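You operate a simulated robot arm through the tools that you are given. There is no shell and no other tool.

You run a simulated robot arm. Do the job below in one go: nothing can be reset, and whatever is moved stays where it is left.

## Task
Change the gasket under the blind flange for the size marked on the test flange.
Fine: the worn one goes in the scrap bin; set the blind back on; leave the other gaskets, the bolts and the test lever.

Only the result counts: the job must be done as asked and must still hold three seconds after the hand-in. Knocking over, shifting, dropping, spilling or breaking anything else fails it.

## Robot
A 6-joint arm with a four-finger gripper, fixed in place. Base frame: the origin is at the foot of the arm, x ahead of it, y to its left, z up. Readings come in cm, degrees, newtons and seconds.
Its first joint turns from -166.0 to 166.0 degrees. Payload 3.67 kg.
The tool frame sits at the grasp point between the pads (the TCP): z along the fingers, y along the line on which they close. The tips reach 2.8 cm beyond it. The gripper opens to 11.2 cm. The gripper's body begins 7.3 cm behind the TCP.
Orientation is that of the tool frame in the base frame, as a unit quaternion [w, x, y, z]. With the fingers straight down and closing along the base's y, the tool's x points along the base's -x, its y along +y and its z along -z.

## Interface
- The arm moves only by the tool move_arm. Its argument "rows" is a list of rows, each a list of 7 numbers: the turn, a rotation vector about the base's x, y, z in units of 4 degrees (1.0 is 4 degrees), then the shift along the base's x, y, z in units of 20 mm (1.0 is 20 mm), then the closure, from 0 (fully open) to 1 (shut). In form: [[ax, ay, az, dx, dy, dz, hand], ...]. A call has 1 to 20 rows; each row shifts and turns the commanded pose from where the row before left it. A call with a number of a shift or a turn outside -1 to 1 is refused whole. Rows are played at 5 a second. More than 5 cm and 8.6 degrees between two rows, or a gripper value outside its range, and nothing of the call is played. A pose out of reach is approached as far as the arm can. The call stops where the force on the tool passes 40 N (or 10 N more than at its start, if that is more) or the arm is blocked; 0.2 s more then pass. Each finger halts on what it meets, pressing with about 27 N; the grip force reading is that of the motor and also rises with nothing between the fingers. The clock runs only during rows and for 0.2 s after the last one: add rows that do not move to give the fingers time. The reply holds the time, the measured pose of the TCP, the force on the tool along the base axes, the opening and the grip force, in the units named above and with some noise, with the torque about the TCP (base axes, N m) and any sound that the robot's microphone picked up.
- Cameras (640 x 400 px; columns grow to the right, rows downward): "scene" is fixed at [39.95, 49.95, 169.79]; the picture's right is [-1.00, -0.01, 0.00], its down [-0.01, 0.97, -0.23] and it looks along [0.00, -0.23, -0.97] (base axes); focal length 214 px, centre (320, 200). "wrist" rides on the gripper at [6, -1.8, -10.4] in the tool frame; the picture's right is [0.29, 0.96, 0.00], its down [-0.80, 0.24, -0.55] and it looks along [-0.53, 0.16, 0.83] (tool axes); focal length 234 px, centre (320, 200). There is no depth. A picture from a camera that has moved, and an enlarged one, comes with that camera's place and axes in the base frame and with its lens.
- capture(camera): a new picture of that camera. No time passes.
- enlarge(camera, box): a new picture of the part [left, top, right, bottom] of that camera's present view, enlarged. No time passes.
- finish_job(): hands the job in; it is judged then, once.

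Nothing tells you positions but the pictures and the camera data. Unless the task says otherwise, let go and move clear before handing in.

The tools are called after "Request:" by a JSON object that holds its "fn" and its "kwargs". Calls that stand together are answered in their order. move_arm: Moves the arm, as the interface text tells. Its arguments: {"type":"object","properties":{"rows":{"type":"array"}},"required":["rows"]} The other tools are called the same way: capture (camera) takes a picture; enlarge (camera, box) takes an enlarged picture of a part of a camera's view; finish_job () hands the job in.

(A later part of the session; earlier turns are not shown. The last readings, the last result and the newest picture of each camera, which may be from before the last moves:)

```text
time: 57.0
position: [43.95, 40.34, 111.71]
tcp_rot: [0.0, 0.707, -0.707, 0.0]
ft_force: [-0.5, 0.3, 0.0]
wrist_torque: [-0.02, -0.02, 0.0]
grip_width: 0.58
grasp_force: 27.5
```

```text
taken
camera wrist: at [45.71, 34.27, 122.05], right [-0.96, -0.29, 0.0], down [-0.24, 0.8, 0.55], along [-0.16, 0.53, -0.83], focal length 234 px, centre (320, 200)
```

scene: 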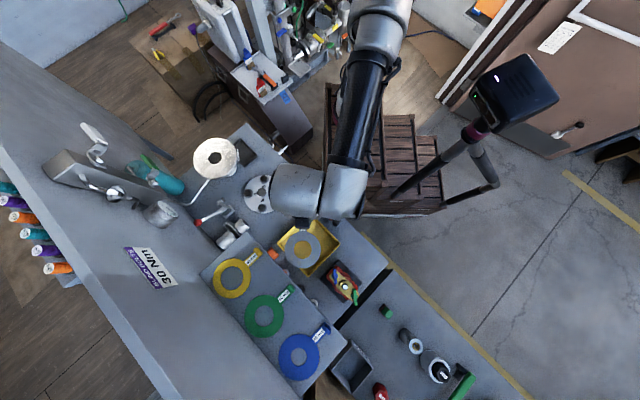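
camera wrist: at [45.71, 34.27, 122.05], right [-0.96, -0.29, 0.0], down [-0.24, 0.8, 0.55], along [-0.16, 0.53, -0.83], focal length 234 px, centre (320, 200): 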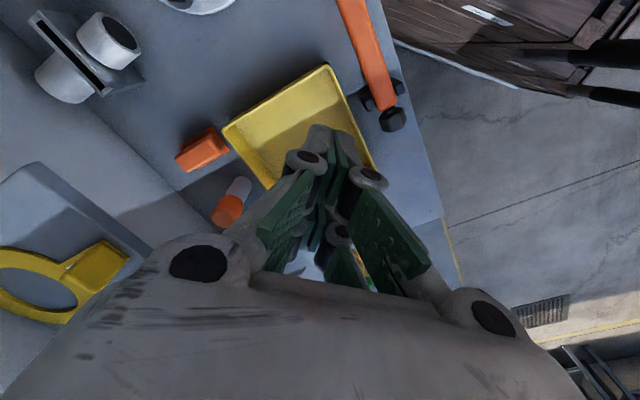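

The ring hangs right over the bin along its diagonal. I'll lower until the gasket just dips below the bin's rim, then open only a little.

Request:
{"fn": "move_arm", "kwargs": {"rows": [[0, 0, 0, 0, 0, -0.6, 1], [0, 0, 0, 0, 0, -0.9, 1], [0, 0, 0, 0, 0, -0.9, 1], [0, 0, 0, 0, 0, -0.9, 1], [0, 0, 0, 0, 0, -0.9, 1], [0, 0, 0, 0, 0, -0.9, 1], [0, 0, 0, 0, 0, -0.9, 1], [0, 0, 0, 0, 0, -0.9, 1], [0, 0, 0, 0, 0, -0.6, 1], [0, 0, 0, 0, 0, -0.4, 1], [0, 0, 0, 0, 0, 0, 1]]}}

Request:
{"fn": "enlarge", "kwargs": {"camera": "scene", "box": [250, 190, 370, 290]}}

Request:
{"fn": "capture", "kwargs": {"camera": "wrist"}}

```text
time: 59.4
position: [43.84, 40.44, 95.84]
tcp_rot: [0.0, -0.707, 0.707, 0.0]
ft_force: [0.0, 0.0, -0.3]
wrist_torque: [-0.05, 0.02, 0.02]
grip_width: 0.59
grasp_force: 27.1
```

```text
4.00 times, centred on (310, 240) of scene
camera zoom: at [39.95, 49.95, 169.79], right [-1.0, -0.01, 0.0], down [-0.01, 0.97, -0.23], along [0.0, -0.23, -0.97], focal length 858 px, centre (360, 40)
```

zoom: 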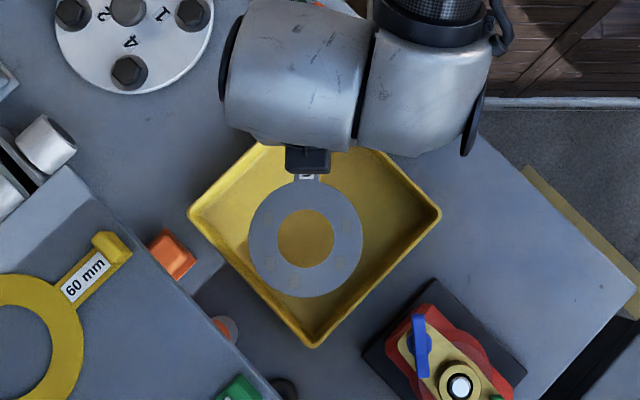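

```text
taken
camera wrist: at [45.66, 34.24, 106.2], right [-0.96, -0.29, 0.0], down [-0.24, 0.8, 0.55], along [-0.16, 0.53, -0.83], focal length 234 px, centre (320, 200)
```

wrist: 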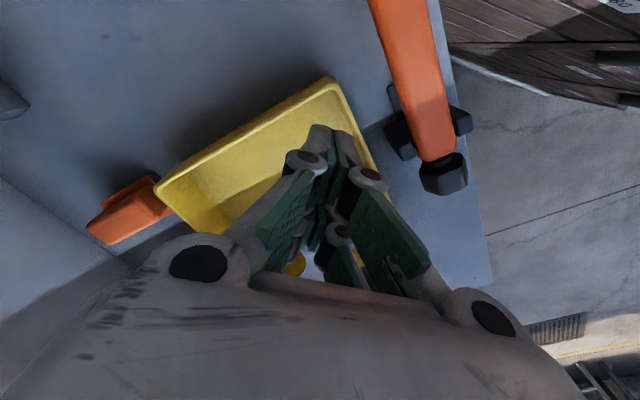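

There's room to go further in; I'll shift toward the bin's middle a little and lower the gasket below the rim.

Request:
{"fn": "move_arm", "kwargs": {"rows": [[0, 0, 0, -0.13, 0.4, 0, 1], [0, 0, 0, -0.12, 0.35, 0, 1], [0, 0, 0, 0, 0, -0.3, 1], [0, 0, 0, 0, 0, -0.3, 1], [0, 0, 0, 0, 0, -0.3, 1], [0, 0, 0, 0, 0, -0.3, 1], [0, 0, 0, 0, 0, -0.3, 1], [0, 0, 0, 0, 0, 0, 1]]}}

Request:
{"fn": "enlarge", "kwargs": {"camera": "scene", "box": [250, 190, 370, 290]}}

Request:
{"fn": "capture", "kwargs": {"camera": "wrist"}}

```text
time: 61.2
position: [43.41, 41.81, 92.91]
tcp_rot: [0.0, -0.707, 0.707, 0.0]
ft_force: [-0.3, -0.4, 0.0]
wrist_torque: [-0.01, 0.0, 0.0]
grip_width: 0.61
grasp_force: 27.6
```

```text
4.00 times, centred on (310, 240) of scene
camera zoom: at [39.95, 49.95, 169.79], right [-1.0, -0.01, 0.0], down [-0.01, 0.97, -0.23], along [0.0, -0.23, -0.97], focal length 858 px, centre (360, 40)
```

zoom: 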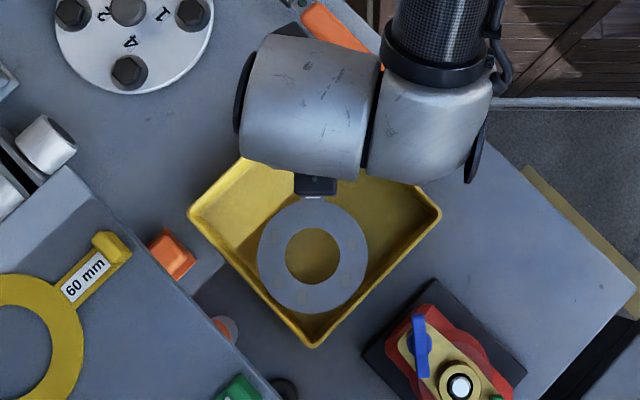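

```text
taken
camera wrist: at [45.2, 35.77, 103.26], right [-0.96, -0.29, 0.0], down [-0.24, 0.8, 0.55], along [-0.16, 0.53, -0.83], focal length 234 px, centre (320, 200)
```

wrist: 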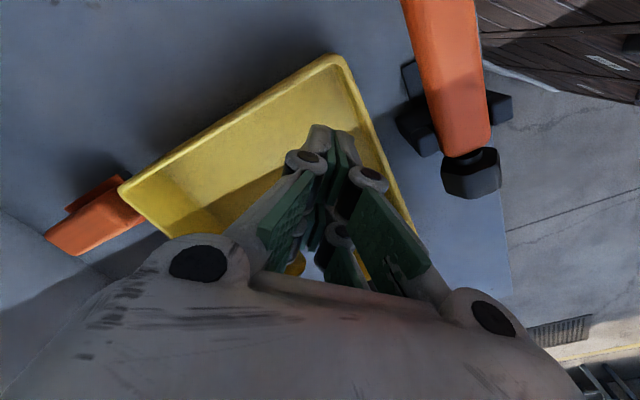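

Clear of the walls. I'll keep lowering slowly to let the gasket reach the bin floor.

Request:
{"fn": "move_arm", "kwargs": {"rows": [[0, 0, 0, 0, 0, -0.2, 1], [0, 0, 0, 0, 0, -0.2, 1], [0, 0, 0, 0, 0, -0.2, 1], [0, 0, 0, 0, 0, -0.2, 1], [0, 0, 0, 0, 0, -0.2, 1], [0, 0, 0, 0, 0, -0.2, 1], [0, 0, 0, 0, 0, -0.15, 1], [0, 0, 0, 0, 0, -0.15, 1], [0, 0, 0, 0, 0, 0, 1]]}}

Request:
{"fn": "enlarge", "kwargs": {"camera": "scene", "box": [250, 190, 370, 290]}}

Request:
{"fn": "capture", "kwargs": {"camera": "wrist"}}

```text
time: 63.2
position: [43.44, 41.9, 89.93]
tcp_rot: [0.0, -0.707, 0.707, 0.0]
ft_force: [0.8, 0.0, 0.0]
wrist_torque: [-0.02, -0.02, -0.01]
grip_width: 0.61
grasp_force: 27.2
```

```text
4.00 times, centred on (310, 240) of scene
camera zoom: at [39.95, 49.95, 169.79], right [-1.0, -0.01, 0.0], down [-0.01, 0.97, -0.23], along [0.0, -0.23, -0.97], focal length 858 px, centre (360, 40)
```

zoom: 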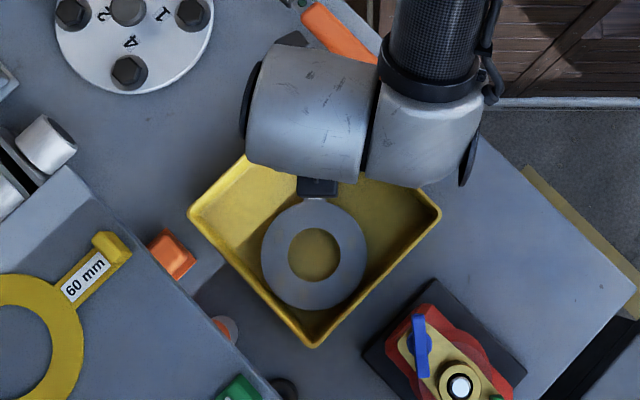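

```text
taken
camera wrist: at [45.21, 35.75, 100.26], right [-0.96, -0.29, 0.0], down [-0.24, 0.8, 0.55], along [-0.16, 0.53, -0.83], focal length 234 px, centre (320, 200)
```

wrist: 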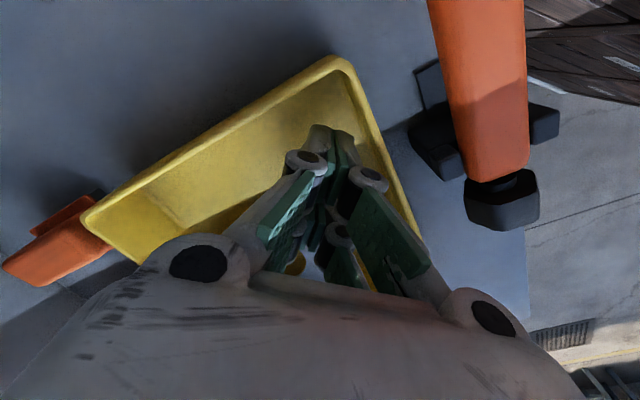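

Request:
{"fn": "move_arm", "kwargs": {"rows": [[0, 0, 0, 0, 0, -0.1, 1], [0, 0, 0, 0, 0, -0.1, 1], [0, 0, 0, 0, 0, -0.1, 1], [0, 0, 0, 0, 0, -0.1, 1], [0, 0, 0, 0, 0, -0.1, 1], [0, 0, 0, 0, 0, -0.1, 1], [0, 0, 0, 0, 0, 0, 1]]}}

Request:
{"fn": "enlarge", "kwargs": {"camera": "scene", "box": [270, 210, 350, 280]}}

```text
time: 64.8
position: [43.31, 41.85, 88.65]
tcp_rot: [0.0, -0.707, 0.708, 0.001]
ft_force: [0.4, 0.2, -0.3]
wrist_torque: [0.04, 0.03, 0.0]
grip_width: 0.59
grasp_force: 27.0
```

```text
5.71 times, centred on (310, 245) of scene
camera zoom: at [39.95, 49.95, 169.79], right [-1.0, -0.01, 0.0], down [-0.01, 0.97, -0.23], along [0.0, -0.23, -0.97], focal length 1226 px, centre (377, -57)
```

zoom: 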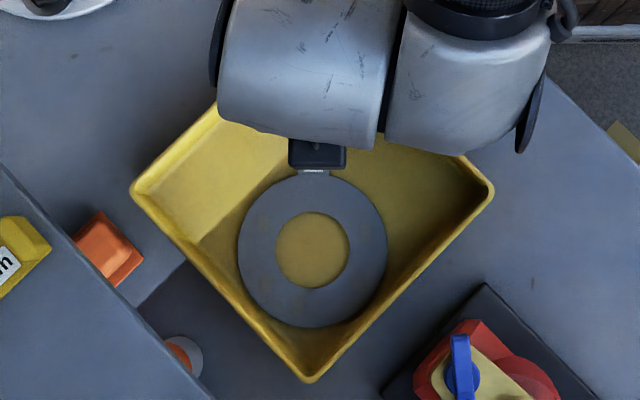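

Request:
{"fn": "move_arm", "kwargs": {"rows": [[0, 0, 0, 0, 0, -0.1, 1], [0, 0, 0, 0, 0, -0.1, 1], [0, 0, 0, 0, 0, -0.1, 1], [0, 0, 0, 0, 0, -0.1, 1], [0, 0, 0, 0, 0, 0, 1]]}}

Request:
{"fn": "capture", "kwargs": {"camera": "wrist"}}

```text
time: 65.7
position: [43.49, 41.85, 88.33]
tcp_rot: [-0.001, 0.708, -0.707, -0.001]
ft_force: [-0.7, -1.4, 8.1]
wrist_torque: [0.11, 0.08, 0.02]
grip_width: 0.6
grasp_force: 26.9
stopped in row 4: the force on the tool passed its limit at 42 N (the readings are from after the stop); the commanded pose is now the measured one
```

```text
taken
camera wrist: at [45.25, 35.84, 98.64], right [-0.96, -0.29, 0.0], down [-0.24, 0.8, 0.56], along [-0.16, 0.53, -0.83], focal length 234 px, centre (320, 200)
```

wrist: 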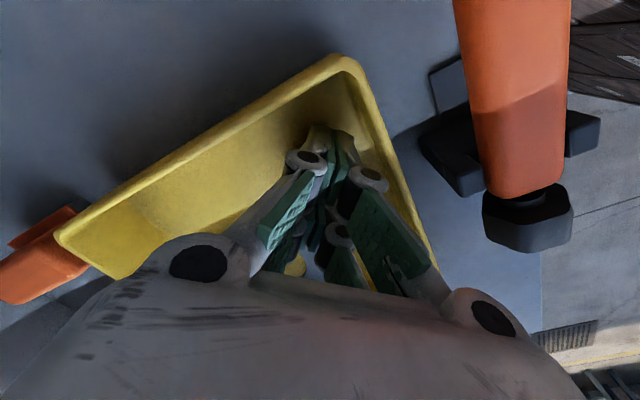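

The gasket touches the bin floor. I'll ease off slightly and open the fingers just enough to free the block.

Request:
{"fn": "move_arm", "kwargs": {"rows": [[0, 0, 0, 0, 0, 0.05, 1], [0, 0, 0, 0, 0, 0, 0.88], [0, 0, 0, 0, 0, 0, 0.8], [0, 0, 0, 0, 0, 0, 0.74], [0, 0, 0, 0, 0, 0, 0.74]]}}

Request:
{"fn": "capture", "kwargs": {"camera": "wrist"}}

Request:
{"fn": "enlarge", "kwargs": {"camera": "wrist", "box": [260, 110, 400, 210]}}

Request:
{"fn": "enlarge", "kwargs": {"camera": "scene", "box": [270, 210, 350, 280]}}

```text
time: 66.9
position: [43.6, 41.88, 88.36]
tcp_rot: [-0.002, 0.707, -0.707, 0.0]
ft_force: [5.2, -1.0, 10.4]
wrist_torque: [-0.13, 0.08, 0.05]
grip_width: 2.43
grasp_force: 0.1
```

```text
taken
camera wrist: at [45.28, 35.82, 98.7], right [-0.96, -0.29, 0.0], down [-0.24, 0.8, 0.56], along [-0.16, 0.53, -0.83], focal length 234 px, centre (320, 200)
```

wrist: 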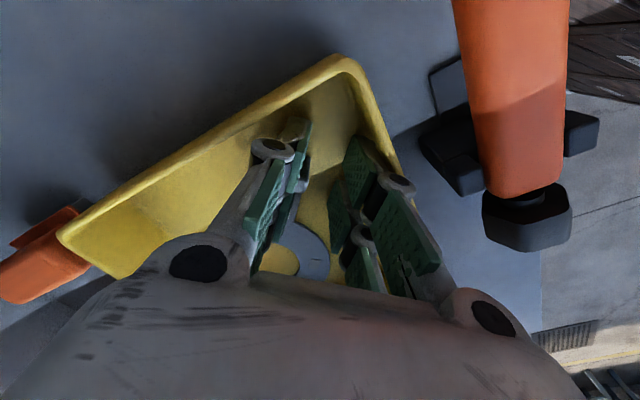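

```text
4.00 times, centred on (330, 160) of wrist
camera zoom: at [45.28, 35.82, 98.7], right [-0.96, -0.29, 0.0], down [-0.24, 0.8, 0.56], along [-0.16, 0.53, -0.83], focal length 937 px, centre (280, 360)
```

zoom: 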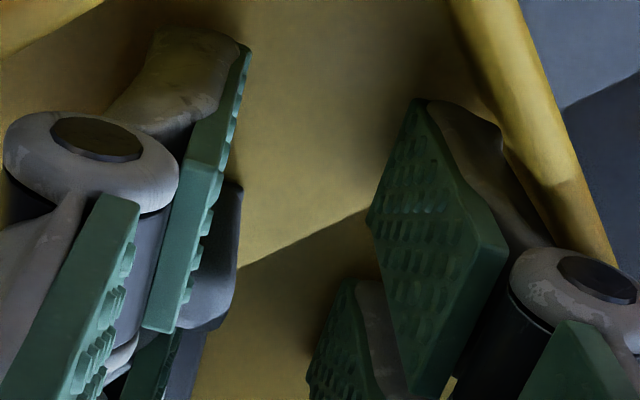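

```text
5.71 times, centred on (310, 245) of scene
camera zoom: at [39.95, 49.95, 169.79], right [-1.0, -0.01, 0.0], down [-0.01, 0.97, -0.23], along [0.0, -0.23, -0.97], focal length 1226 px, centre (377, -57)
```

zoom: 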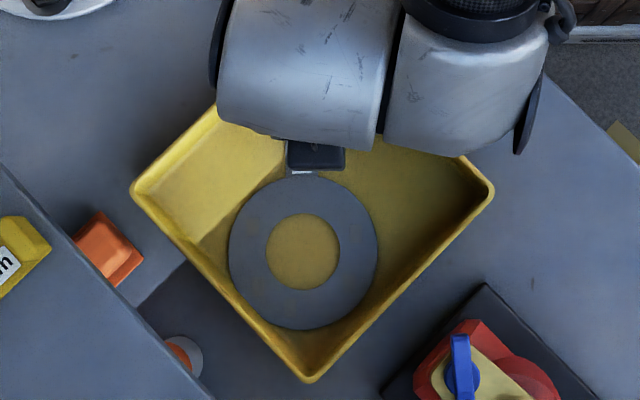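

The block still sits in the left finger's fork, and the right finger is near the bin wall. I'll look closely before moving.

Request:
{"fn": "enlarge", "kwargs": {"camera": "wrist", "box": [280, 130, 360, 215]}}

Request:
{"fn": "enlarge", "kwargs": {"camera": "wrist", "box": [240, 190, 360, 290]}}

```text
4.71 times, centred on (320, 172) of wrist
camera zoom: at [45.28, 35.82, 98.7], right [-0.96, -0.29, 0.0], down [-0.24, 0.8, 0.56], along [-0.16, 0.53, -0.83], focal length 1102 px, centre (320, 329)
```

zoom: 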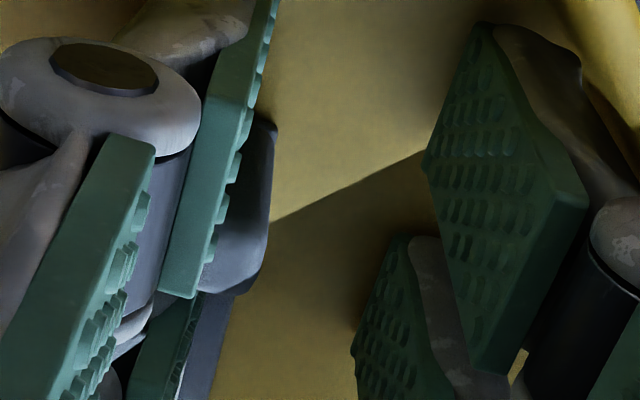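

```text
4.00 times, centred on (300, 240) of wrist
camera zoom: at [45.28, 35.82, 98.7], right [-0.96, -0.29, 0.0], down [-0.24, 0.8, 0.56], along [-0.16, 0.53, -0.83], focal length 937 px, centre (400, 40)
```

zoom: 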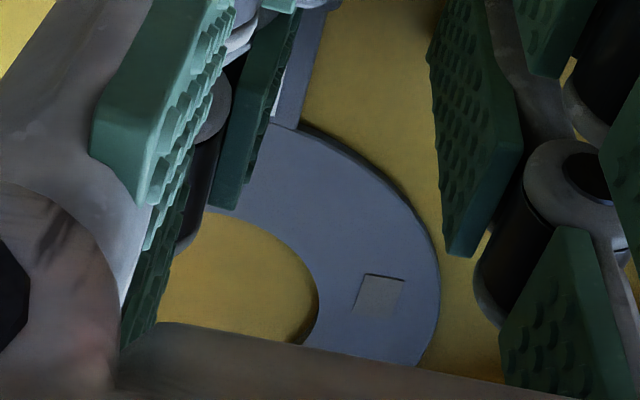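

The block is lodged in the left fork. I'll relieve the wall contact and try raising a little to see whether the gasket stays on the bin floor.

Request:
{"fn": "move_arm", "kwargs": {"rows": [[0, 0, 0, 0, 0, 0, 0.8], [0, 0, 0, 0, 0, 0.1, 0.8], [0, 0, 0, 0, 0, 0.2, 0.8], [0, 0, 0, 0, 0, 0.2, 0.8], [0, 0, 0, 0, 0, 0.2, 0.8], [0, 0, 0, 0, 0, 0, 0.8]]}}

Request:
{"fn": "capture", "kwargs": {"camera": "wrist"}}

Request:
{"fn": "enlarge", "kwargs": {"camera": "wrist", "box": [270, 130, 370, 215]}}

Request:
{"fn": "enlarge", "kwargs": {"camera": "scene", "box": [270, 210, 350, 280]}}

```text
time: 68.3
position: [43.39, 41.9, 89.77]
tcp_rot: [0.002, -0.707, 0.707, 0.0]
ft_force: [-0.6, -0.6, -0.5]
wrist_torque: [-0.06, 0.03, 0.02]
grip_width: 2.24
grasp_force: 0.0
```

```text
taken
camera wrist: at [45.24, 35.83, 100.13], right [-0.96, -0.29, 0.0], down [-0.24, 0.8, 0.56], along [-0.16, 0.53, -0.83], focal length 234 px, centre (320, 200)
```

wrist: 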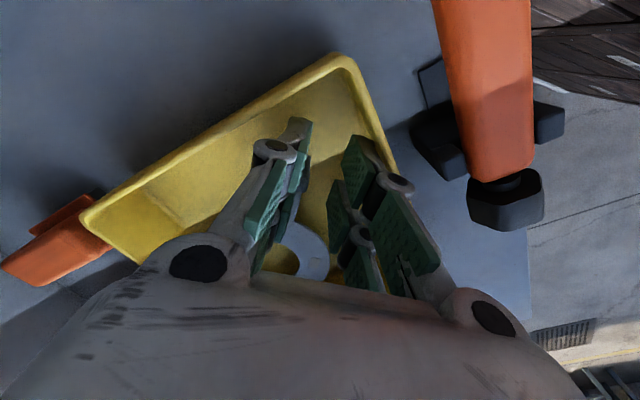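

```text
4.71 times, centred on (320, 172) of wrist
camera zoom: at [45.24, 35.83, 100.13], right [-0.96, -0.29, 0.0], down [-0.24, 0.8, 0.56], along [-0.16, 0.53, -0.83], focal length 1102 px, centre (320, 329)
```

zoom: 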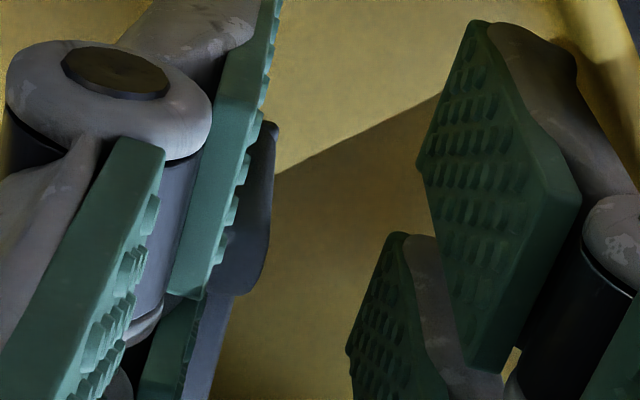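

```text
5.71 times, centred on (310, 245) of scene
camera zoom: at [39.95, 49.95, 169.79], right [-1.0, -0.01, 0.0], down [-0.01, 0.97, -0.23], along [0.0, -0.23, -0.97], focal length 1226 px, centre (377, -57)
```

zoom: 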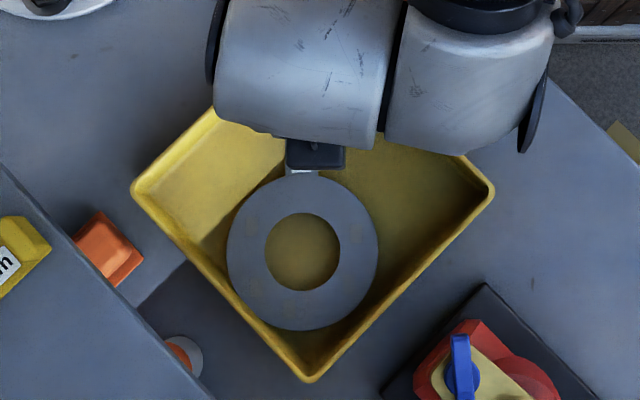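

The gasket follows the finger up: the block is snug in the fork. I'll gauge how tight by pressing gently down on the bin floor in tiny steps and watching the force.

Request:
{"fn": "move_arm", "kwargs": {"rows": [[0, 0, 0, 0, 0, -0.2, 0.8], [0, 0, 0, 0, 0, -0.2, 0.8], [0, 0, 0, 0, 0, -0.1, 0.8], [0, 0, 0, 0, 0, 0, 0.8]]}}

Request:
{"fn": "move_arm", "kwargs": {"rows": [[0, 0, 0, 0, 0, -0.05, 0.8], [0, 0, 0, 0, 0, 0, 0.8]]}}

Request:
{"fn": "move_arm", "kwargs": {"rows": [[0, 0, 0, 0, 0, -0.05, 0.8], [0, 0, 0, 0, 0, 0, 0.8]]}}

Request:
{"fn": "move_arm", "kwargs": {"rows": [[0, 0, 0, 0, 0, -0.05, 0.8], [0, 0, 0, 0, 0, 0, 0.8]]}}

```text
time: 69.3
position: [43.39, 41.99, 88.75]
tcp_rot: [0.001, -0.707, 0.708, 0.001]
ft_force: [-0.2, 0.6, -0.4]
wrist_torque: [-0.04, -0.02, 0.04]
grip_width: 2.25
grasp_force: 0.0
```

```text
time: 69.9
position: [43.31, 41.98, 88.66]
tcp_rot: [-0.002, 0.707, -0.707, -0.001]
ft_force: [-0.1, -1.0, -0.6]
wrist_torque: [0.0, -0.03, 0.03]
grip_width: 2.2
grasp_force: 0.0
```

```text
time: 70.5
position: [43.38, 41.94, 88.64]
tcp_rot: [0.002, -0.707, 0.707, 0.001]
ft_force: [-0.3, -0.9, -0.1]
wrist_torque: [0.02, 0.02, 0.0]
grip_width: 2.18
grasp_force: 0.2
```

```text
time: 71.1
position: [43.52, 42.01, 88.41]
tcp_rot: [0.002, -0.707, 0.707, 0.0]
ft_force: [0.6, 0.1, 0.8]
wrist_torque: [0.03, -0.01, 0.06]
grip_width: 2.21
grasp_force: 0.0
```

Request:
{"fn": "move_arm", "kwargs": {"rows": [[0, 0, 0, 0, 0, -0.05, 0.8], [0, 0, 0, 0, 0, 0, 0.8]]}}

Request:
{"fn": "move_arm", "kwargs": {"rows": [[0, 0, 0, 0, 0, -0.05, 0.8], [0, 0, 0, 0, 0, 0, 0.8]]}}

Request:
{"fn": "move_arm", "kwargs": {"rows": [[0, 0, 0, 0, 0, -0.05, 0.8], [0, 0, 0, 0, 0, 0, 0.8]]}}

Request:
{"fn": "enlarge", "kwargs": {"camera": "wrist", "box": [270, 130, 370, 215]}}

```text
time: 71.7
position: [43.46, 41.9, 88.43]
tcp_rot: [-0.002, 0.707, -0.707, 0.0]
ft_force: [0.9, -1.7, 12.2]
wrist_torque: [0.11, -0.16, 0.01]
grip_width: 2.25
grasp_force: 0.0
```

```text
time: 72.3
position: [43.43, 42.03, 88.29]
tcp_rot: [-0.003, 0.708, -0.707, -0.001]
ft_force: [2.8, -3.6, 26.9]
wrist_torque: [0.36, -0.51, -0.12]
grip_width: 2.33
grasp_force: 0.6
```

```text
time: 73.0
position: [43.53, 42.04, 88.29]
tcp_rot: [-0.004, 0.708, -0.706, -0.001]
ft_force: [1.4, -5.1, 13.9]
wrist_torque: [0.09, -0.26, -0.06]
grip_width: 2.32
grasp_force: 0.7
stopped in row 2: the force on the tool passed its limit at 40 N (the readings are from after the stop); the commanded pose is now the measured one
```

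```text
4.71 times, centred on (320, 172) of wrist
camera zoom: at [45.28, 35.86, 98.66], right [-0.96, -0.29, 0.0], down [-0.24, 0.79, 0.56], along [-0.16, 0.54, -0.83], focal length 1102 px, centre (320, 329)
```

zoom: 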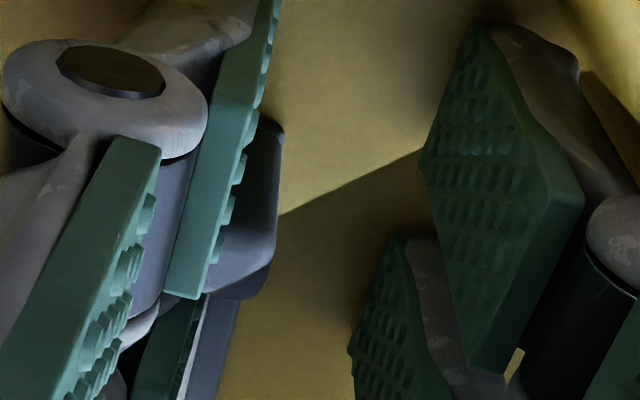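

The contact is rigid, with the prong tip standing on the tab. I think the block is only self-locking in the fork from its own overhang, so I'll raise in small steps while rocking the tool a couple of degrees to break the lock.

Request:
{"fn": "move_arm", "kwargs": {"rows": [[0, 0, 0, 0, 0, 0.08, 0.81], [0.5, 0, 0, 0, 0, 0.05, 0.82], [-1, 0, 0, 0, 0, 0.08, 0.81], [1, 0, 0, 0, 0, 0.08, 0.82], [-1, 0, 0, 0, 0, 0.08, 0.81], [1, 0, 0, 0, 0, 0.08, 0.82], [-1, 0, 0, 0, 0, 0.08, 0.81], [1, 0, 0, 0, 0, 0.08, 0.82], [-1, 0, 0, 0, 0, 0.08, 0.81], [1, 0, 0, 0, 0, 0.08, 0.82], [-1, 0, 0, 0, 0, 0.08, 0.81], [1, 0, 0, 0, 0, 0.08, 0.82], [-0.5, 0, 0, 0, 0, 0.08, 0.81], [0, 0, 0, 0, 0, 0, 0.81]]}}

Request:
{"fn": "enlarge", "kwargs": {"camera": "wrist", "box": [270, 130, 370, 215]}}

Request:
{"fn": "enlarge", "kwargs": {"camera": "scene", "box": [270, 210, 350, 280]}}

```text
time: 76.0
position: [43.44, 42.24, 90.36]
tcp_rot: [0.002, -0.707, 0.707, 0.001]
ft_force: [-0.3, -1.0, -0.2]
wrist_torque: [-0.02, 0.01, 0.0]
grip_width: 2.12
grasp_force: 0.1
```

```text
4.71 times, centred on (320, 172) of wrist
camera zoom: at [45.28, 35.9, 100.58], right [-0.96, -0.29, 0.0], down [-0.24, 0.79, 0.56], along [-0.16, 0.54, -0.83], focal length 1102 px, centre (320, 329)
```

zoom: 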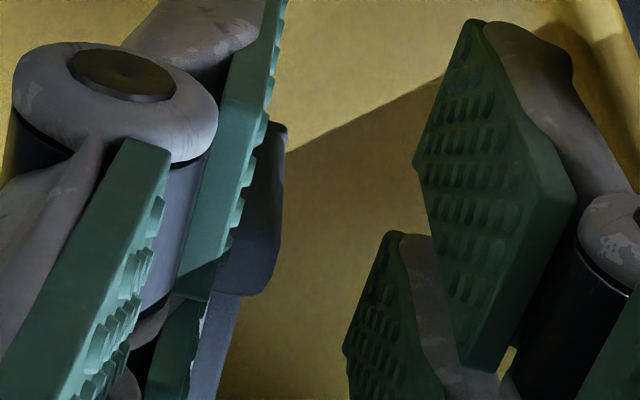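

```text
5.71 times, centred on (310, 245) of scene
camera zoom: at [39.95, 49.95, 169.79], right [-1.0, -0.01, 0.0], down [-0.01, 0.97, -0.23], along [0.0, -0.23, -0.97], focal length 1226 px, centre (377, -57)
```

zoom: 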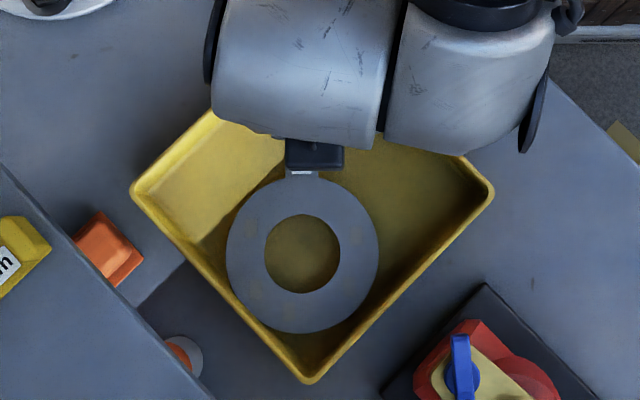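

The block is truly tight in the fork. On the flange the stops can hold the ring while the finger pulls away, so I'll secure the gasket again, take it back to the flange seat and twist it free there, then re-grip it properly with one prong pair.

Request:
{"fn": "move_arm", "kwargs": {"rows": [[0, 0, 0, 0, 0, 0.3, 1], [0, 0, 0, 0, 0, 0.5, 1], [0, 0, 0, 0, 0, 0.8, 1], [0, 0, 0, 0, 0, 0.9, 1], [0, 0, 0, 0, 0, 0.9, 1], [0, 0, 0, 0, 0, 0.9, 1], [0, 0, 0, 0, 0, 0.9, 1], [0, 0, 0, 0, 0, 0.9, 1], [0, 0, 0, 0, 0, 0.9, 1], [0, 0, 0, 0, 0, 0.9, 1], [0, 0, 0, 0, 0, 0.9, 1], [0, 0, 0, 0, 0, 0.9, 1], [0, 0, 0, 0, 0, 0, 1]]}}

Request:
{"fn": "capture", "kwargs": {"camera": "wrist"}}

Request:
{"fn": "enlarge", "kwargs": {"camera": "scene", "box": [240, 170, 370, 290]}}

```text
time: 78.8
position: [43.45, 42.14, 109.74]
tcp_rot: [-0.002, 0.707, -0.707, -0.002]
ft_force: [0.5, -0.2, -1.2]
wrist_torque: [-0.04, 0.02, 0.01]
grip_width: 0.57
grasp_force: 27.3
```

```text
taken
camera wrist: at [45.27, 35.87, 120.0], right [-0.96, -0.29, 0.0], down [-0.24, 0.79, 0.56], along [-0.16, 0.54, -0.83], focal length 234 px, centre (320, 200)
```

wrist: 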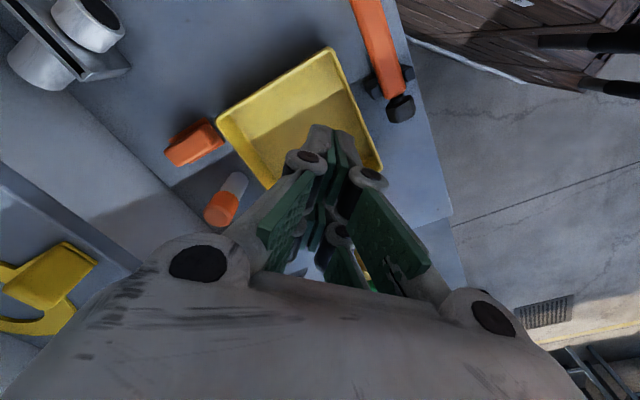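

```text
3.33 times, centred on (305, 230) of scene
camera zoom: at [39.95, 49.95, 169.79], right [-1.0, -0.01, 0.0], down [-0.01, 0.97, -0.23], along [0.0, -0.23, -0.97], focal length 715 px, centre (370, 100)
```

zoom: 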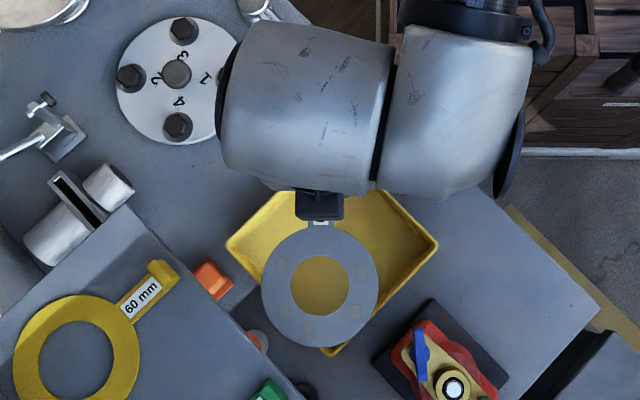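

Carrying it back to the flange now, same path in reverse.

Request:
{"fn": "move_arm", "kwargs": {"rows": [[0, 0, -0.4, 0.45, -0.5, 0.4, 1], [0, 0, -0.7, 0.9, -0.99, 0.3, 1], [0, 0, -0.7, 0.9, -0.99, 0, 1], [0, 0, -0.7, 0.9, -0.99, 0, 1], [0, 0, -0.7, 0.9, -0.99, 0, 1], [0, 0, -0.7, 0.9, -0.99, 0, 1], [0, 0, -0.7, 0.9, -0.99, 0, 1], [0, 0, -0.7, 0.9, -0.99, 0, 1], [0, 0, -0.7, 0.9, -0.99, 0, 1], [0, 0, -0.7, 0.9, -0.99, 0, 1], [0, 0, -0.7, 0.9, -0.99, 0, 1], [0, 0, -0.7, 0.9, -0.99, 0, 1], [0, 0, -0.7, 0.9, -0.99, 0, 1], [0, 0, -0.7, 0.9, -0.99, 0, 1], [0, 0, -0.7, 0.9, -0.99, 0, 1], [0, 0, -0.7, 0.9, -0.99, 0, 1], [0, 0, -0.25, 0.45, -0.5, 0, 1], [0, 0, 0, 0, 0, 0, 1]]}}

Request:
{"fn": "capture", "kwargs": {"camera": "wrist"}}

Request:
{"fn": "enlarge", "kwargs": {"camera": "scene", "box": [170, 90, 270, 180]}}

```text
time: 82.6
position: [72.29, 10.36, 110.93]
tcp_rot: [0.003, -0.385, 0.923, 0.0]
ft_force: [-0.3, -0.5, -0.1]
wrist_torque: [-0.03, 0.04, -0.04]
grip_width: 0.61
grasp_force: 26.6
```

```text
taken
camera wrist: at [69.29, 4.7, 121.32], right [-0.88, 0.47, 0.0], down [0.39, 0.73, 0.56], along [0.26, 0.49, -0.83], focal length 234 px, centre (320, 200)
```

wrist: 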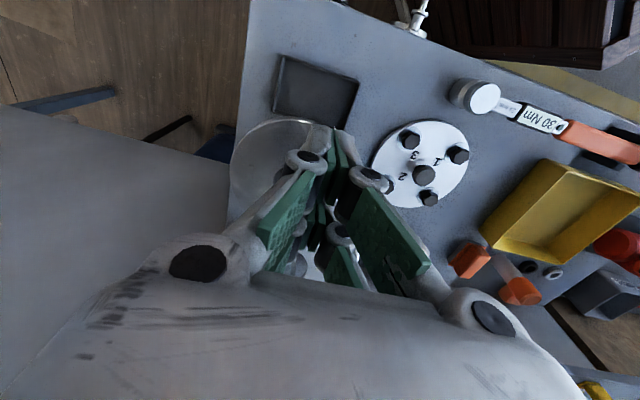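

```text
4.44 times, centred on (220, 135) of scene
camera zoom: at [39.95, 49.95, 169.79], right [-1.0, -0.01, 0.0], down [-0.01, 0.97, -0.23], along [0.0, -0.23, -0.97], focal length 953 px, centre (764, 489)
```

zoom: 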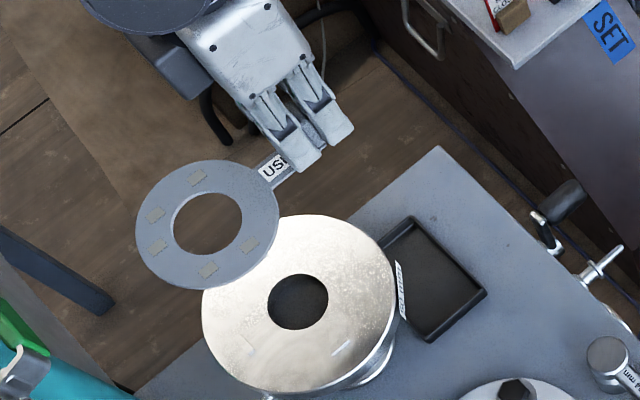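

Request:
{"fn": "move_arm", "kwargs": {"rows": [[0, 0, 0, -0.05, 0.04, -0.6, 1], [0, 0, 0, -0.05, 0.04, -0.8, 1], [0, 0, 0, -0.05, 0.04, -0.8, 1], [0, 0, 0, 0, 0, -0.8, 1], [0, 0, 0, 0, 0, -0.8, 1], [0, 0, 0, 0, 0, -0.8, 1], [0, 0, 0, 0, 0, -0.5, 1], [0, 0, 0, 0, 0, -0.3, 1], [0, 0, 0, 0, 0, 0, 1]]}}

Request:
{"fn": "enlarge", "kwargs": {"camera": "scene", "box": [185, 125, 245, 175]}}

Request:
{"fn": "capture", "kwargs": {"camera": "wrist"}}

```text
time: 84.6
position: [72.01, 10.56, 100.28]
tcp_rot: [0.003, -0.386, 0.923, 0.0]
ft_force: [0.1, -0.2, -0.7]
wrist_torque: [-0.04, 0.0, -0.03]
grip_width: 0.6
grasp_force: 27.3
```

```text
8.00 times, centred on (215, 150) of scene
camera zoom: at [39.95, 49.95, 169.79], right [-1.0, -0.01, 0.0], down [-0.01, 0.97, -0.23], along [0.0, -0.23, -0.97], focal length 1716 px, centre (1160, 600)
```

zoom: 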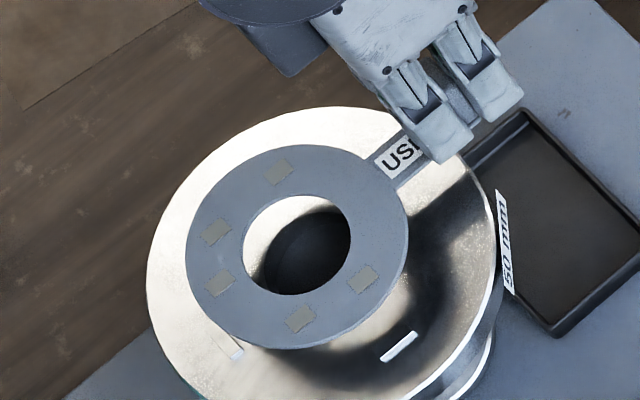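

```text
taken
camera wrist: at [69.07, 4.92, 110.57], right [-0.88, 0.47, 0.0], down [0.39, 0.73, 0.56], along [0.26, 0.49, -0.83], focal length 234 px, centre (320, 200)
```

wrist: 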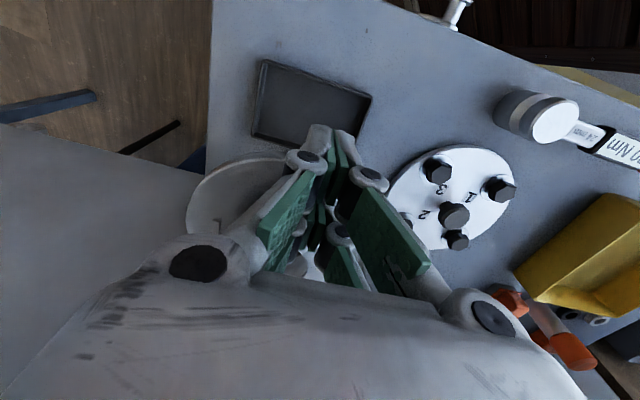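

Request:
{"fn": "move_arm", "kwargs": {"rows": [[0, 0, 0, 0.1, -0.1, -0.3, 1], [0, 0, 0, 0, 0, -0.3, 1], [0, 0, 0, 0, 0, -0.2, 1], [0, 0, 0, 0, 0, -0.1, 1], [0, 0, 0, 0, 0, 0, 1]]}}

Request:
{"fn": "enlarge", "kwargs": {"camera": "scene", "box": [185, 125, 245, 175]}}

```text
time: 85.8
position: [72.24, 10.35, 98.33]
tcp_rot: [0.003, -0.386, 0.923, 0.001]
ft_force: [0.0, -0.1, -0.6]
wrist_torque: [-0.04, 0.07, -0.01]
grip_width: 0.62
grasp_force: 27.6
```

```text
8.00 times, centred on (215, 150) of scene
camera zoom: at [39.95, 49.95, 169.79], right [-1.0, -0.01, 0.0], down [-0.01, 0.97, -0.23], along [0.0, -0.23, -0.97], focal length 1716 px, centre (1160, 600)
```

zoom: 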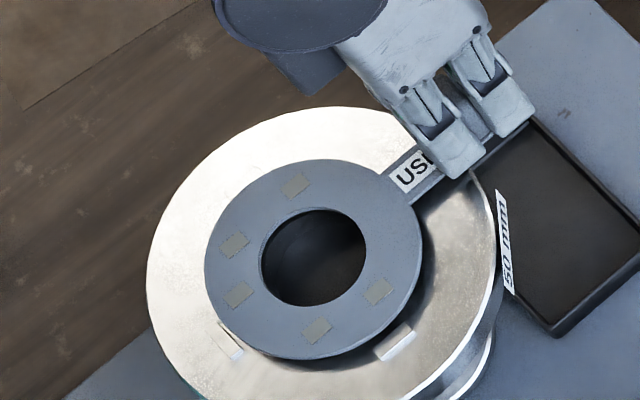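

Request:
{"fn": "move_arm", "kwargs": {"rows": [[0, 0, 0, 0, 0, -0.06, 1], [0, 0, 0, 0, 0, -0.06, 1], [0, 0, 0, 0, 0, 0, 1]]}}

Request:
{"fn": "move_arm", "kwargs": {"rows": [[0, 0, 0, 0, 0, -0.05, 1], [0, 0, 0, 0, 0, 0, 1]]}}

Request:
{"fn": "enlarge", "kwargs": {"camera": "scene", "box": [185, 125, 245, 175]}}

```text
time: 86.6
position: [72.2, 10.46, 98.29]
tcp_rot: [0.002, -0.386, 0.922, 0.0]
ft_force: [0.4, 0.5, -1.0]
wrist_torque: [0.01, 0.03, 0.0]
grip_width: 0.6
grasp_force: 26.9
```

```text
time: 87.2
position: [72.28, 10.33, 98.1]
tcp_rot: [0.002, -0.386, 0.923, 0.0]
ft_force: [0.6, 0.3, -0.5]
wrist_torque: [0.0, 0.04, -0.02]
grip_width: 0.59
grasp_force: 26.5
```

```text
8.00 times, centred on (215, 150) of scene
camera zoom: at [39.95, 49.95, 169.79], right [-1.0, -0.01, 0.0], down [-0.01, 0.97, -0.23], along [0.0, -0.23, -0.97], focal length 1716 px, centre (1160, 600)
```

zoom: 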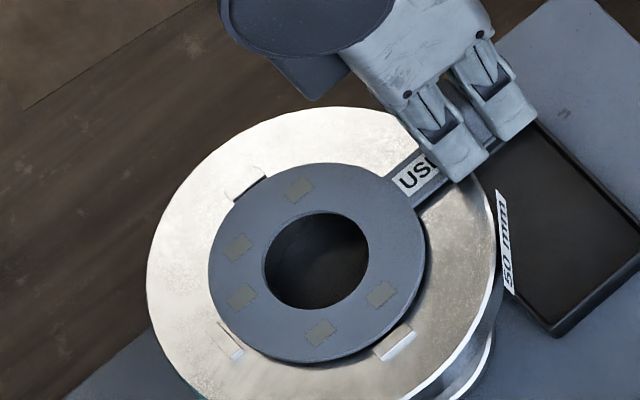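

Request:
{"fn": "move_arm", "kwargs": {"rows": [[0, 0, 0, 0, 0, -0.05, 1], [0, 0, 0, 0, 0, 0, 1]]}}

Request:
{"fn": "move_arm", "kwargs": {"rows": [[0, 0, 0, 0, 0, -0.05, 1], [0, 0, 0, 0, 0, 0, 1]]}}

Request:
{"fn": "move_arm", "kwargs": {"rows": [[0, 0, 0, 0, 0, -0.04, 1], [0, 0, 0, 0, 0, 0, 1]]}}

```text
time: 87.8
position: [72.14, 10.37, 98.07]
tcp_rot: [0.003, -0.386, 0.922, 0.001]
ft_force: [-0.6, 0.4, 0.3]
wrist_torque: [-0.02, 0.01, -0.03]
grip_width: 0.6
grasp_force: 27.2
```

```text
time: 88.4
position: [72.17, 10.38, 97.92]
tcp_rot: [0.004, -0.386, 0.922, 0.0]
ft_force: [-0.3, -1.1, 2.5]
wrist_torque: [-0.07, 0.02, -0.02]
grip_width: 0.59
grasp_force: 26.5
```

```text
time: 89.0
position: [72.07, 10.35, 97.92]
tcp_rot: [0.004, -0.385, 0.923, 0.001]
ft_force: [-1.1, 0.5, 3.6]
wrist_torque: [-0.02, 0.08, 0.03]
grip_width: 0.62
grasp_force: 27.2
```

The ring rests in its seat with light contact. Now I'll open wide in steps, letting the stop hold the ring while the finger pulls away.

Request:
{"fn": "move_arm", "kwargs": {"rows": [[0, 0, 0, 0, 0, 0, 0.8], [0, 0, 0, 0, 0, 0, 0.65], [0, 0, 0, 0, 0, 0, 0.65]]}}

Request:
{"fn": "enlarge", "kwargs": {"camera": "scene", "box": [185, 125, 245, 175]}}

Request:
{"fn": "enlarge", "kwargs": {"camera": "wrist", "box": [250, 110, 390, 220]}}

```text
time: 89.8
position: [72.09, 10.48, 97.91]
tcp_rot: [0.003, -0.386, 0.923, 0.0]
ft_force: [-9.2, 11.1, 0.7]
wrist_torque: [-0.12, 0.15, 0.08]
grip_width: 3.35
grasp_force: 0.1
```

```text
8.00 times, centred on (215, 150) of scene
camera zoom: at [39.95, 49.95, 169.79], right [-1.0, -0.01, 0.0], down [-0.01, 0.97, -0.23], along [0.0, -0.23, -0.97], focal length 1716 px, centre (1160, 600)
```

zoom: 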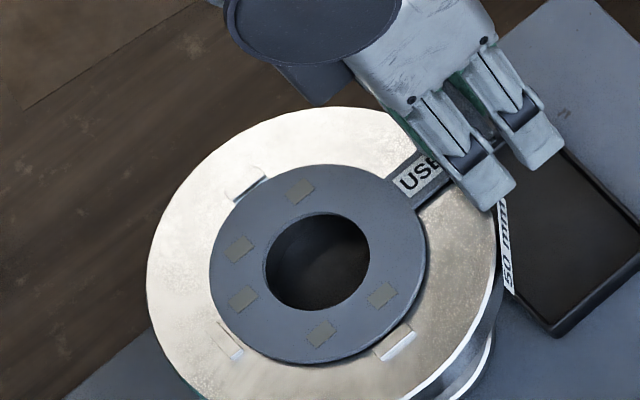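

```text
3.64 times, centred on (320, 165) of wrist
camera zoom: at [69.17, 4.82, 108.12], right [-0.88, 0.47, 0.0], down [0.39, 0.74, 0.56], along [0.26, 0.49, -0.83], focal length 852 px, centre (320, 327)
```

zoom: 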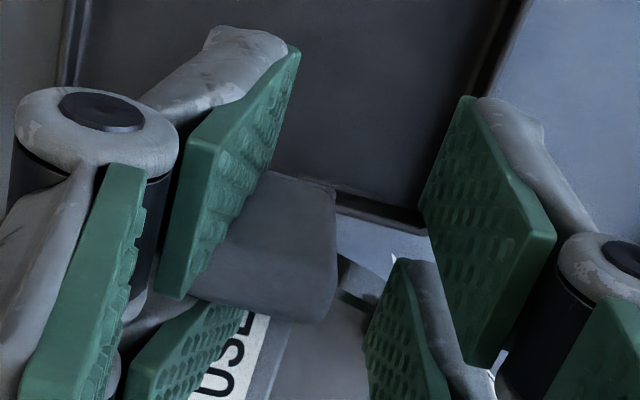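

The stop is holding the ring and the block is sliding out of the fork. Opening further.

Request:
{"fn": "move_arm", "kwargs": {"rows": [[0, 0, 0, 0, 0, 0, 0.55], [0, 0, 0, 0, 0, 0, 0.45], [0, 0, 0, 0, 0, 0, 0.45], [0, 0, 0, 0, 0, 0, 0.45]]}}

Request:
{"fn": "enlarge", "kwargs": {"camera": "scene", "box": [185, 125, 245, 175]}}

Request:
{"fn": "enlarge", "kwargs": {"camera": "wrist", "box": [250, 110, 390, 220]}}

```text
time: 90.8
position: [72.12, 10.46, 97.83]
tcp_rot: [0.003, -0.386, 0.923, 0.001]
ft_force: [-0.6, -1.0, 1.6]
wrist_torque: [0.13, -0.03, 0.03]
grip_width: 6.42
grasp_force: 0.3
```

```text
8.00 times, centred on (215, 150) of scene
camera zoom: at [39.95, 49.95, 169.79], right [-1.0, -0.01, 0.0], down [-0.01, 0.97, -0.23], along [0.0, -0.23, -0.97], focal length 1716 px, centre (1160, 600)
```

zoom: 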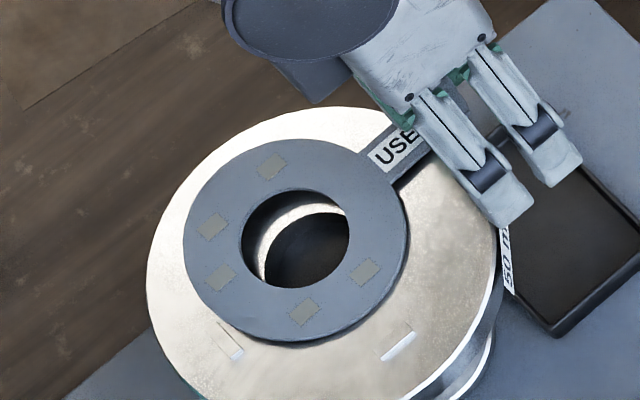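

```text
3.64 times, centred on (320, 165) of wrist
camera zoom: at [69.24, 4.72, 108.16], right [-0.88, 0.47, 0.0], down [0.39, 0.73, 0.56], along [0.26, 0.49, -0.83], focal length 852 px, centre (320, 327)
```

zoom: 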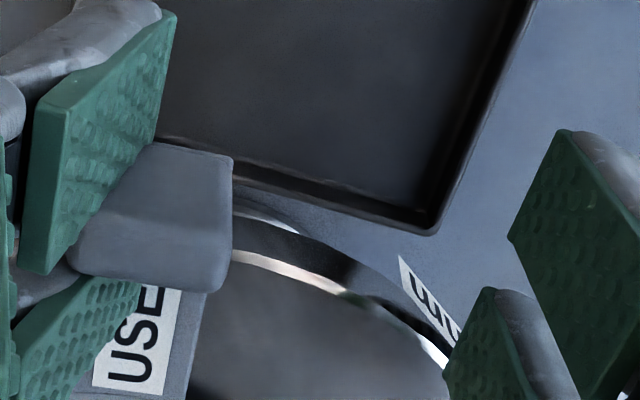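

The ring rode over the stop, but the block is now almost completely out of the fork. A small twist of the wrist should free the last bit.

Request:
{"fn": "move_arm", "kwargs": {"rows": [[0, 0, -0.7, 0, 0, 0, 0.45], [0, 0, -0.7, 0, 0, 0, 0.4], [0, 0, -0.7, 0, 0, 0, 0.35], [0, 0, -0.7, 0, 0, 0, 0.35], [0, 0, 0, 0, 0, 0, 0.35]]}}

Request:
{"fn": "enlarge", "kwargs": {"camera": "scene", "box": [185, 125, 245, 175]}}

Request:
{"fn": "enlarge", "kwargs": {"camera": "wrist", "box": [220, 100, 400, 220]}}

```text
time: 92.0
position: [72.22, 10.38, 98.0]
tcp_rot: [0.003, -0.293, 0.956, 0.0]
ft_force: [-0.2, -0.5, 0.9]
wrist_torque: [0.11, -0.06, 0.06]
grip_width: 7.39
grasp_force: 0.1
```

```text
8.00 times, centred on (215, 150) of scene
camera zoom: at [39.95, 49.95, 169.79], right [-1.0, -0.01, 0.0], down [-0.01, 0.97, -0.23], along [0.0, -0.23, -0.97], focal length 1716 px, centre (1160, 600)
```

zoom: 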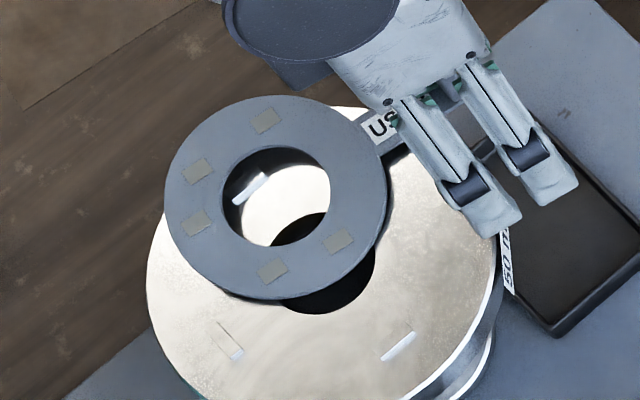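

```text
3.33 times, centred on (310, 160) of wrist
camera zoom: at [68.22, 5.4, 108.18], right [-0.78, 0.63, 0.0], down [0.52, 0.65, 0.56], along [0.35, 0.43, -0.83], focal length 781 px, centre (353, 333)
```

zoom: 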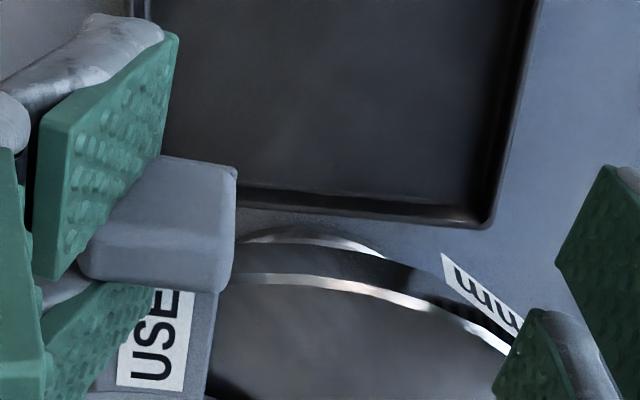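

Request:
{"fn": "move_arm", "kwargs": {"rows": [[0, 0, 0, 0, 0, 0.15, 0.35], [0, 0, 0, 0, 0, 0.25, 0.35], [0, 0, 0, 0, 0, 0, 0.35]]}}

Request:
{"fn": "enlarge", "kwargs": {"camera": "scene", "box": [185, 125, 245, 175]}}

Request:
{"fn": "enlarge", "kwargs": {"camera": "wrist", "box": [220, 100, 400, 220]}}

```text
time: 92.8
position: [72.19, 10.25, 98.73]
tcp_rot: [0.002, -0.293, 0.956, 0.0]
ft_force: [0.1, -0.2, -0.1]
wrist_torque: [-0.03, -0.01, 0.0]
grip_width: 7.29
grasp_force: 0.1
```

```text
8.00 times, centred on (215, 150) of scene
camera zoom: at [39.95, 49.95, 169.79], right [-1.0, -0.01, 0.0], down [-0.01, 0.97, -0.23], along [0.0, -0.23, -0.97], focal length 1716 px, centre (1160, 600)
```

zoom: 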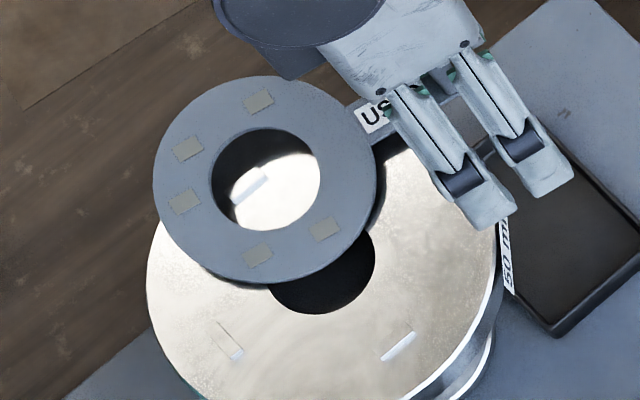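

```text
3.33 times, centred on (310, 160) of wrist
camera zoom: at [68.16, 5.37, 108.96], right [-0.78, 0.63, 0.0], down [0.52, 0.65, 0.56], along [0.35, 0.43, -0.83], focal length 781 px, centre (353, 333)
```

zoom: 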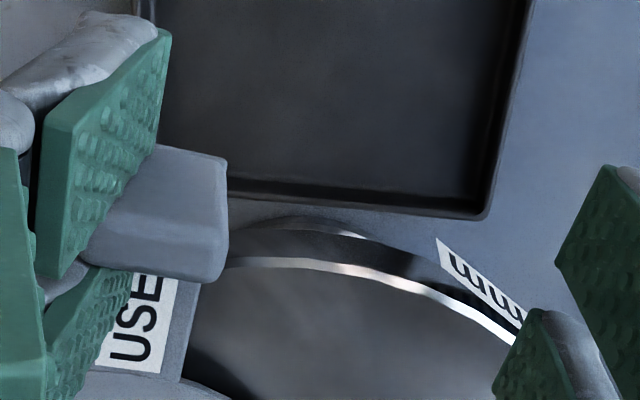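

The block is still held by its last few millimetres. I'll use a firmer hold: set the tab's straight side against the inner face of the stop on the far-right side and pull the finger away with the arm. First a small lift, turn back to 45° and move over.

Request:
{"fn": "move_arm", "kwargs": {"rows": [[0, 0, 0, 0, 0, 0.5, 0.35], [0, 0, 0.5, 0.5, 0.2, 0.3, 0.35], [0, 0, 0.55, 0.55, 0.3, 0, 0.35], [0, 0, 0.55, 0.55, 0.3, 0, 0.35], [0, 0, 0.55, 0.55, 0.35, 0, 0.35], [0, 0, 0.6, 0.58, 0.35, 0, 0.35], [0, 0, 0, 0, 0, 0, 0.35]]}}

Request:
{"fn": "enlarge", "kwargs": {"camera": "scene", "box": [180, 115, 250, 175]}}

Request:
{"fn": "capture", "kwargs": {"camera": "wrist"}}

Request:
{"fn": "enlarge", "kwargs": {"camera": "wrist", "box": [220, 110, 400, 250]}}

```text
time: 94.4
position: [77.72, 13.54, 100.26]
tcp_rot: [0.002, -0.386, 0.923, 0.0]
ft_force: [-0.4, 0.8, 0.4]
wrist_torque: [0.0, 0.01, 0.01]
grip_width: 7.24
grasp_force: 0.1
```

```text
6.67 times, centred on (215, 145) of scene
camera zoom: at [39.95, 49.95, 169.79], right [-1.0, -0.01, 0.0], down [-0.01, 0.97, -0.23], along [0.0, -0.23, -0.97], focal length 1430 px, centre (1020, 567)
```

zoom: 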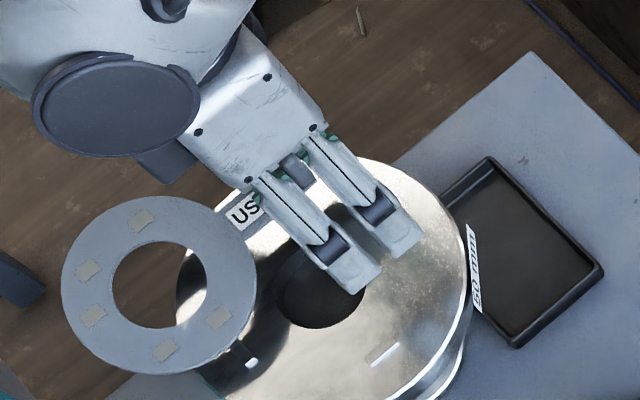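

```text
taken
camera wrist: at [74.69, 7.73, 110.53], right [-0.88, 0.47, 0.0], down [0.39, 0.73, 0.56], along [0.26, 0.49, -0.83], focal length 234 px, centre (320, 200)
```

wrist: 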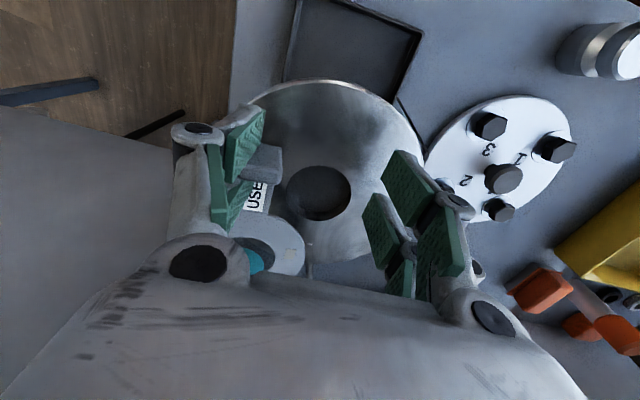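

```text
2.86 times, centred on (310, 180) of wrist
camera zoom: at [74.69, 7.73, 110.53], right [-0.88, 0.47, 0.0], down [0.39, 0.73, 0.56], along [0.26, 0.49, -0.83], focal length 669 px, centre (349, 257)
```

zoom: 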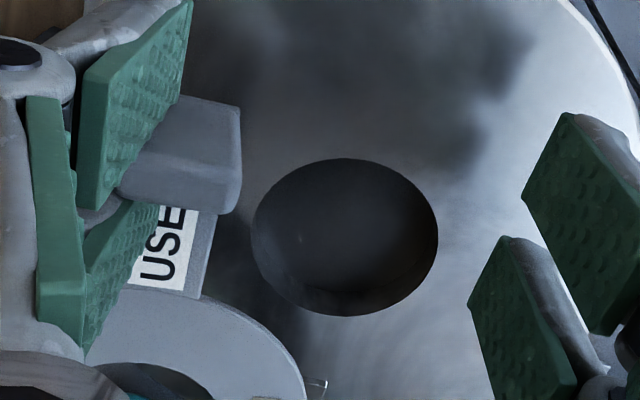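

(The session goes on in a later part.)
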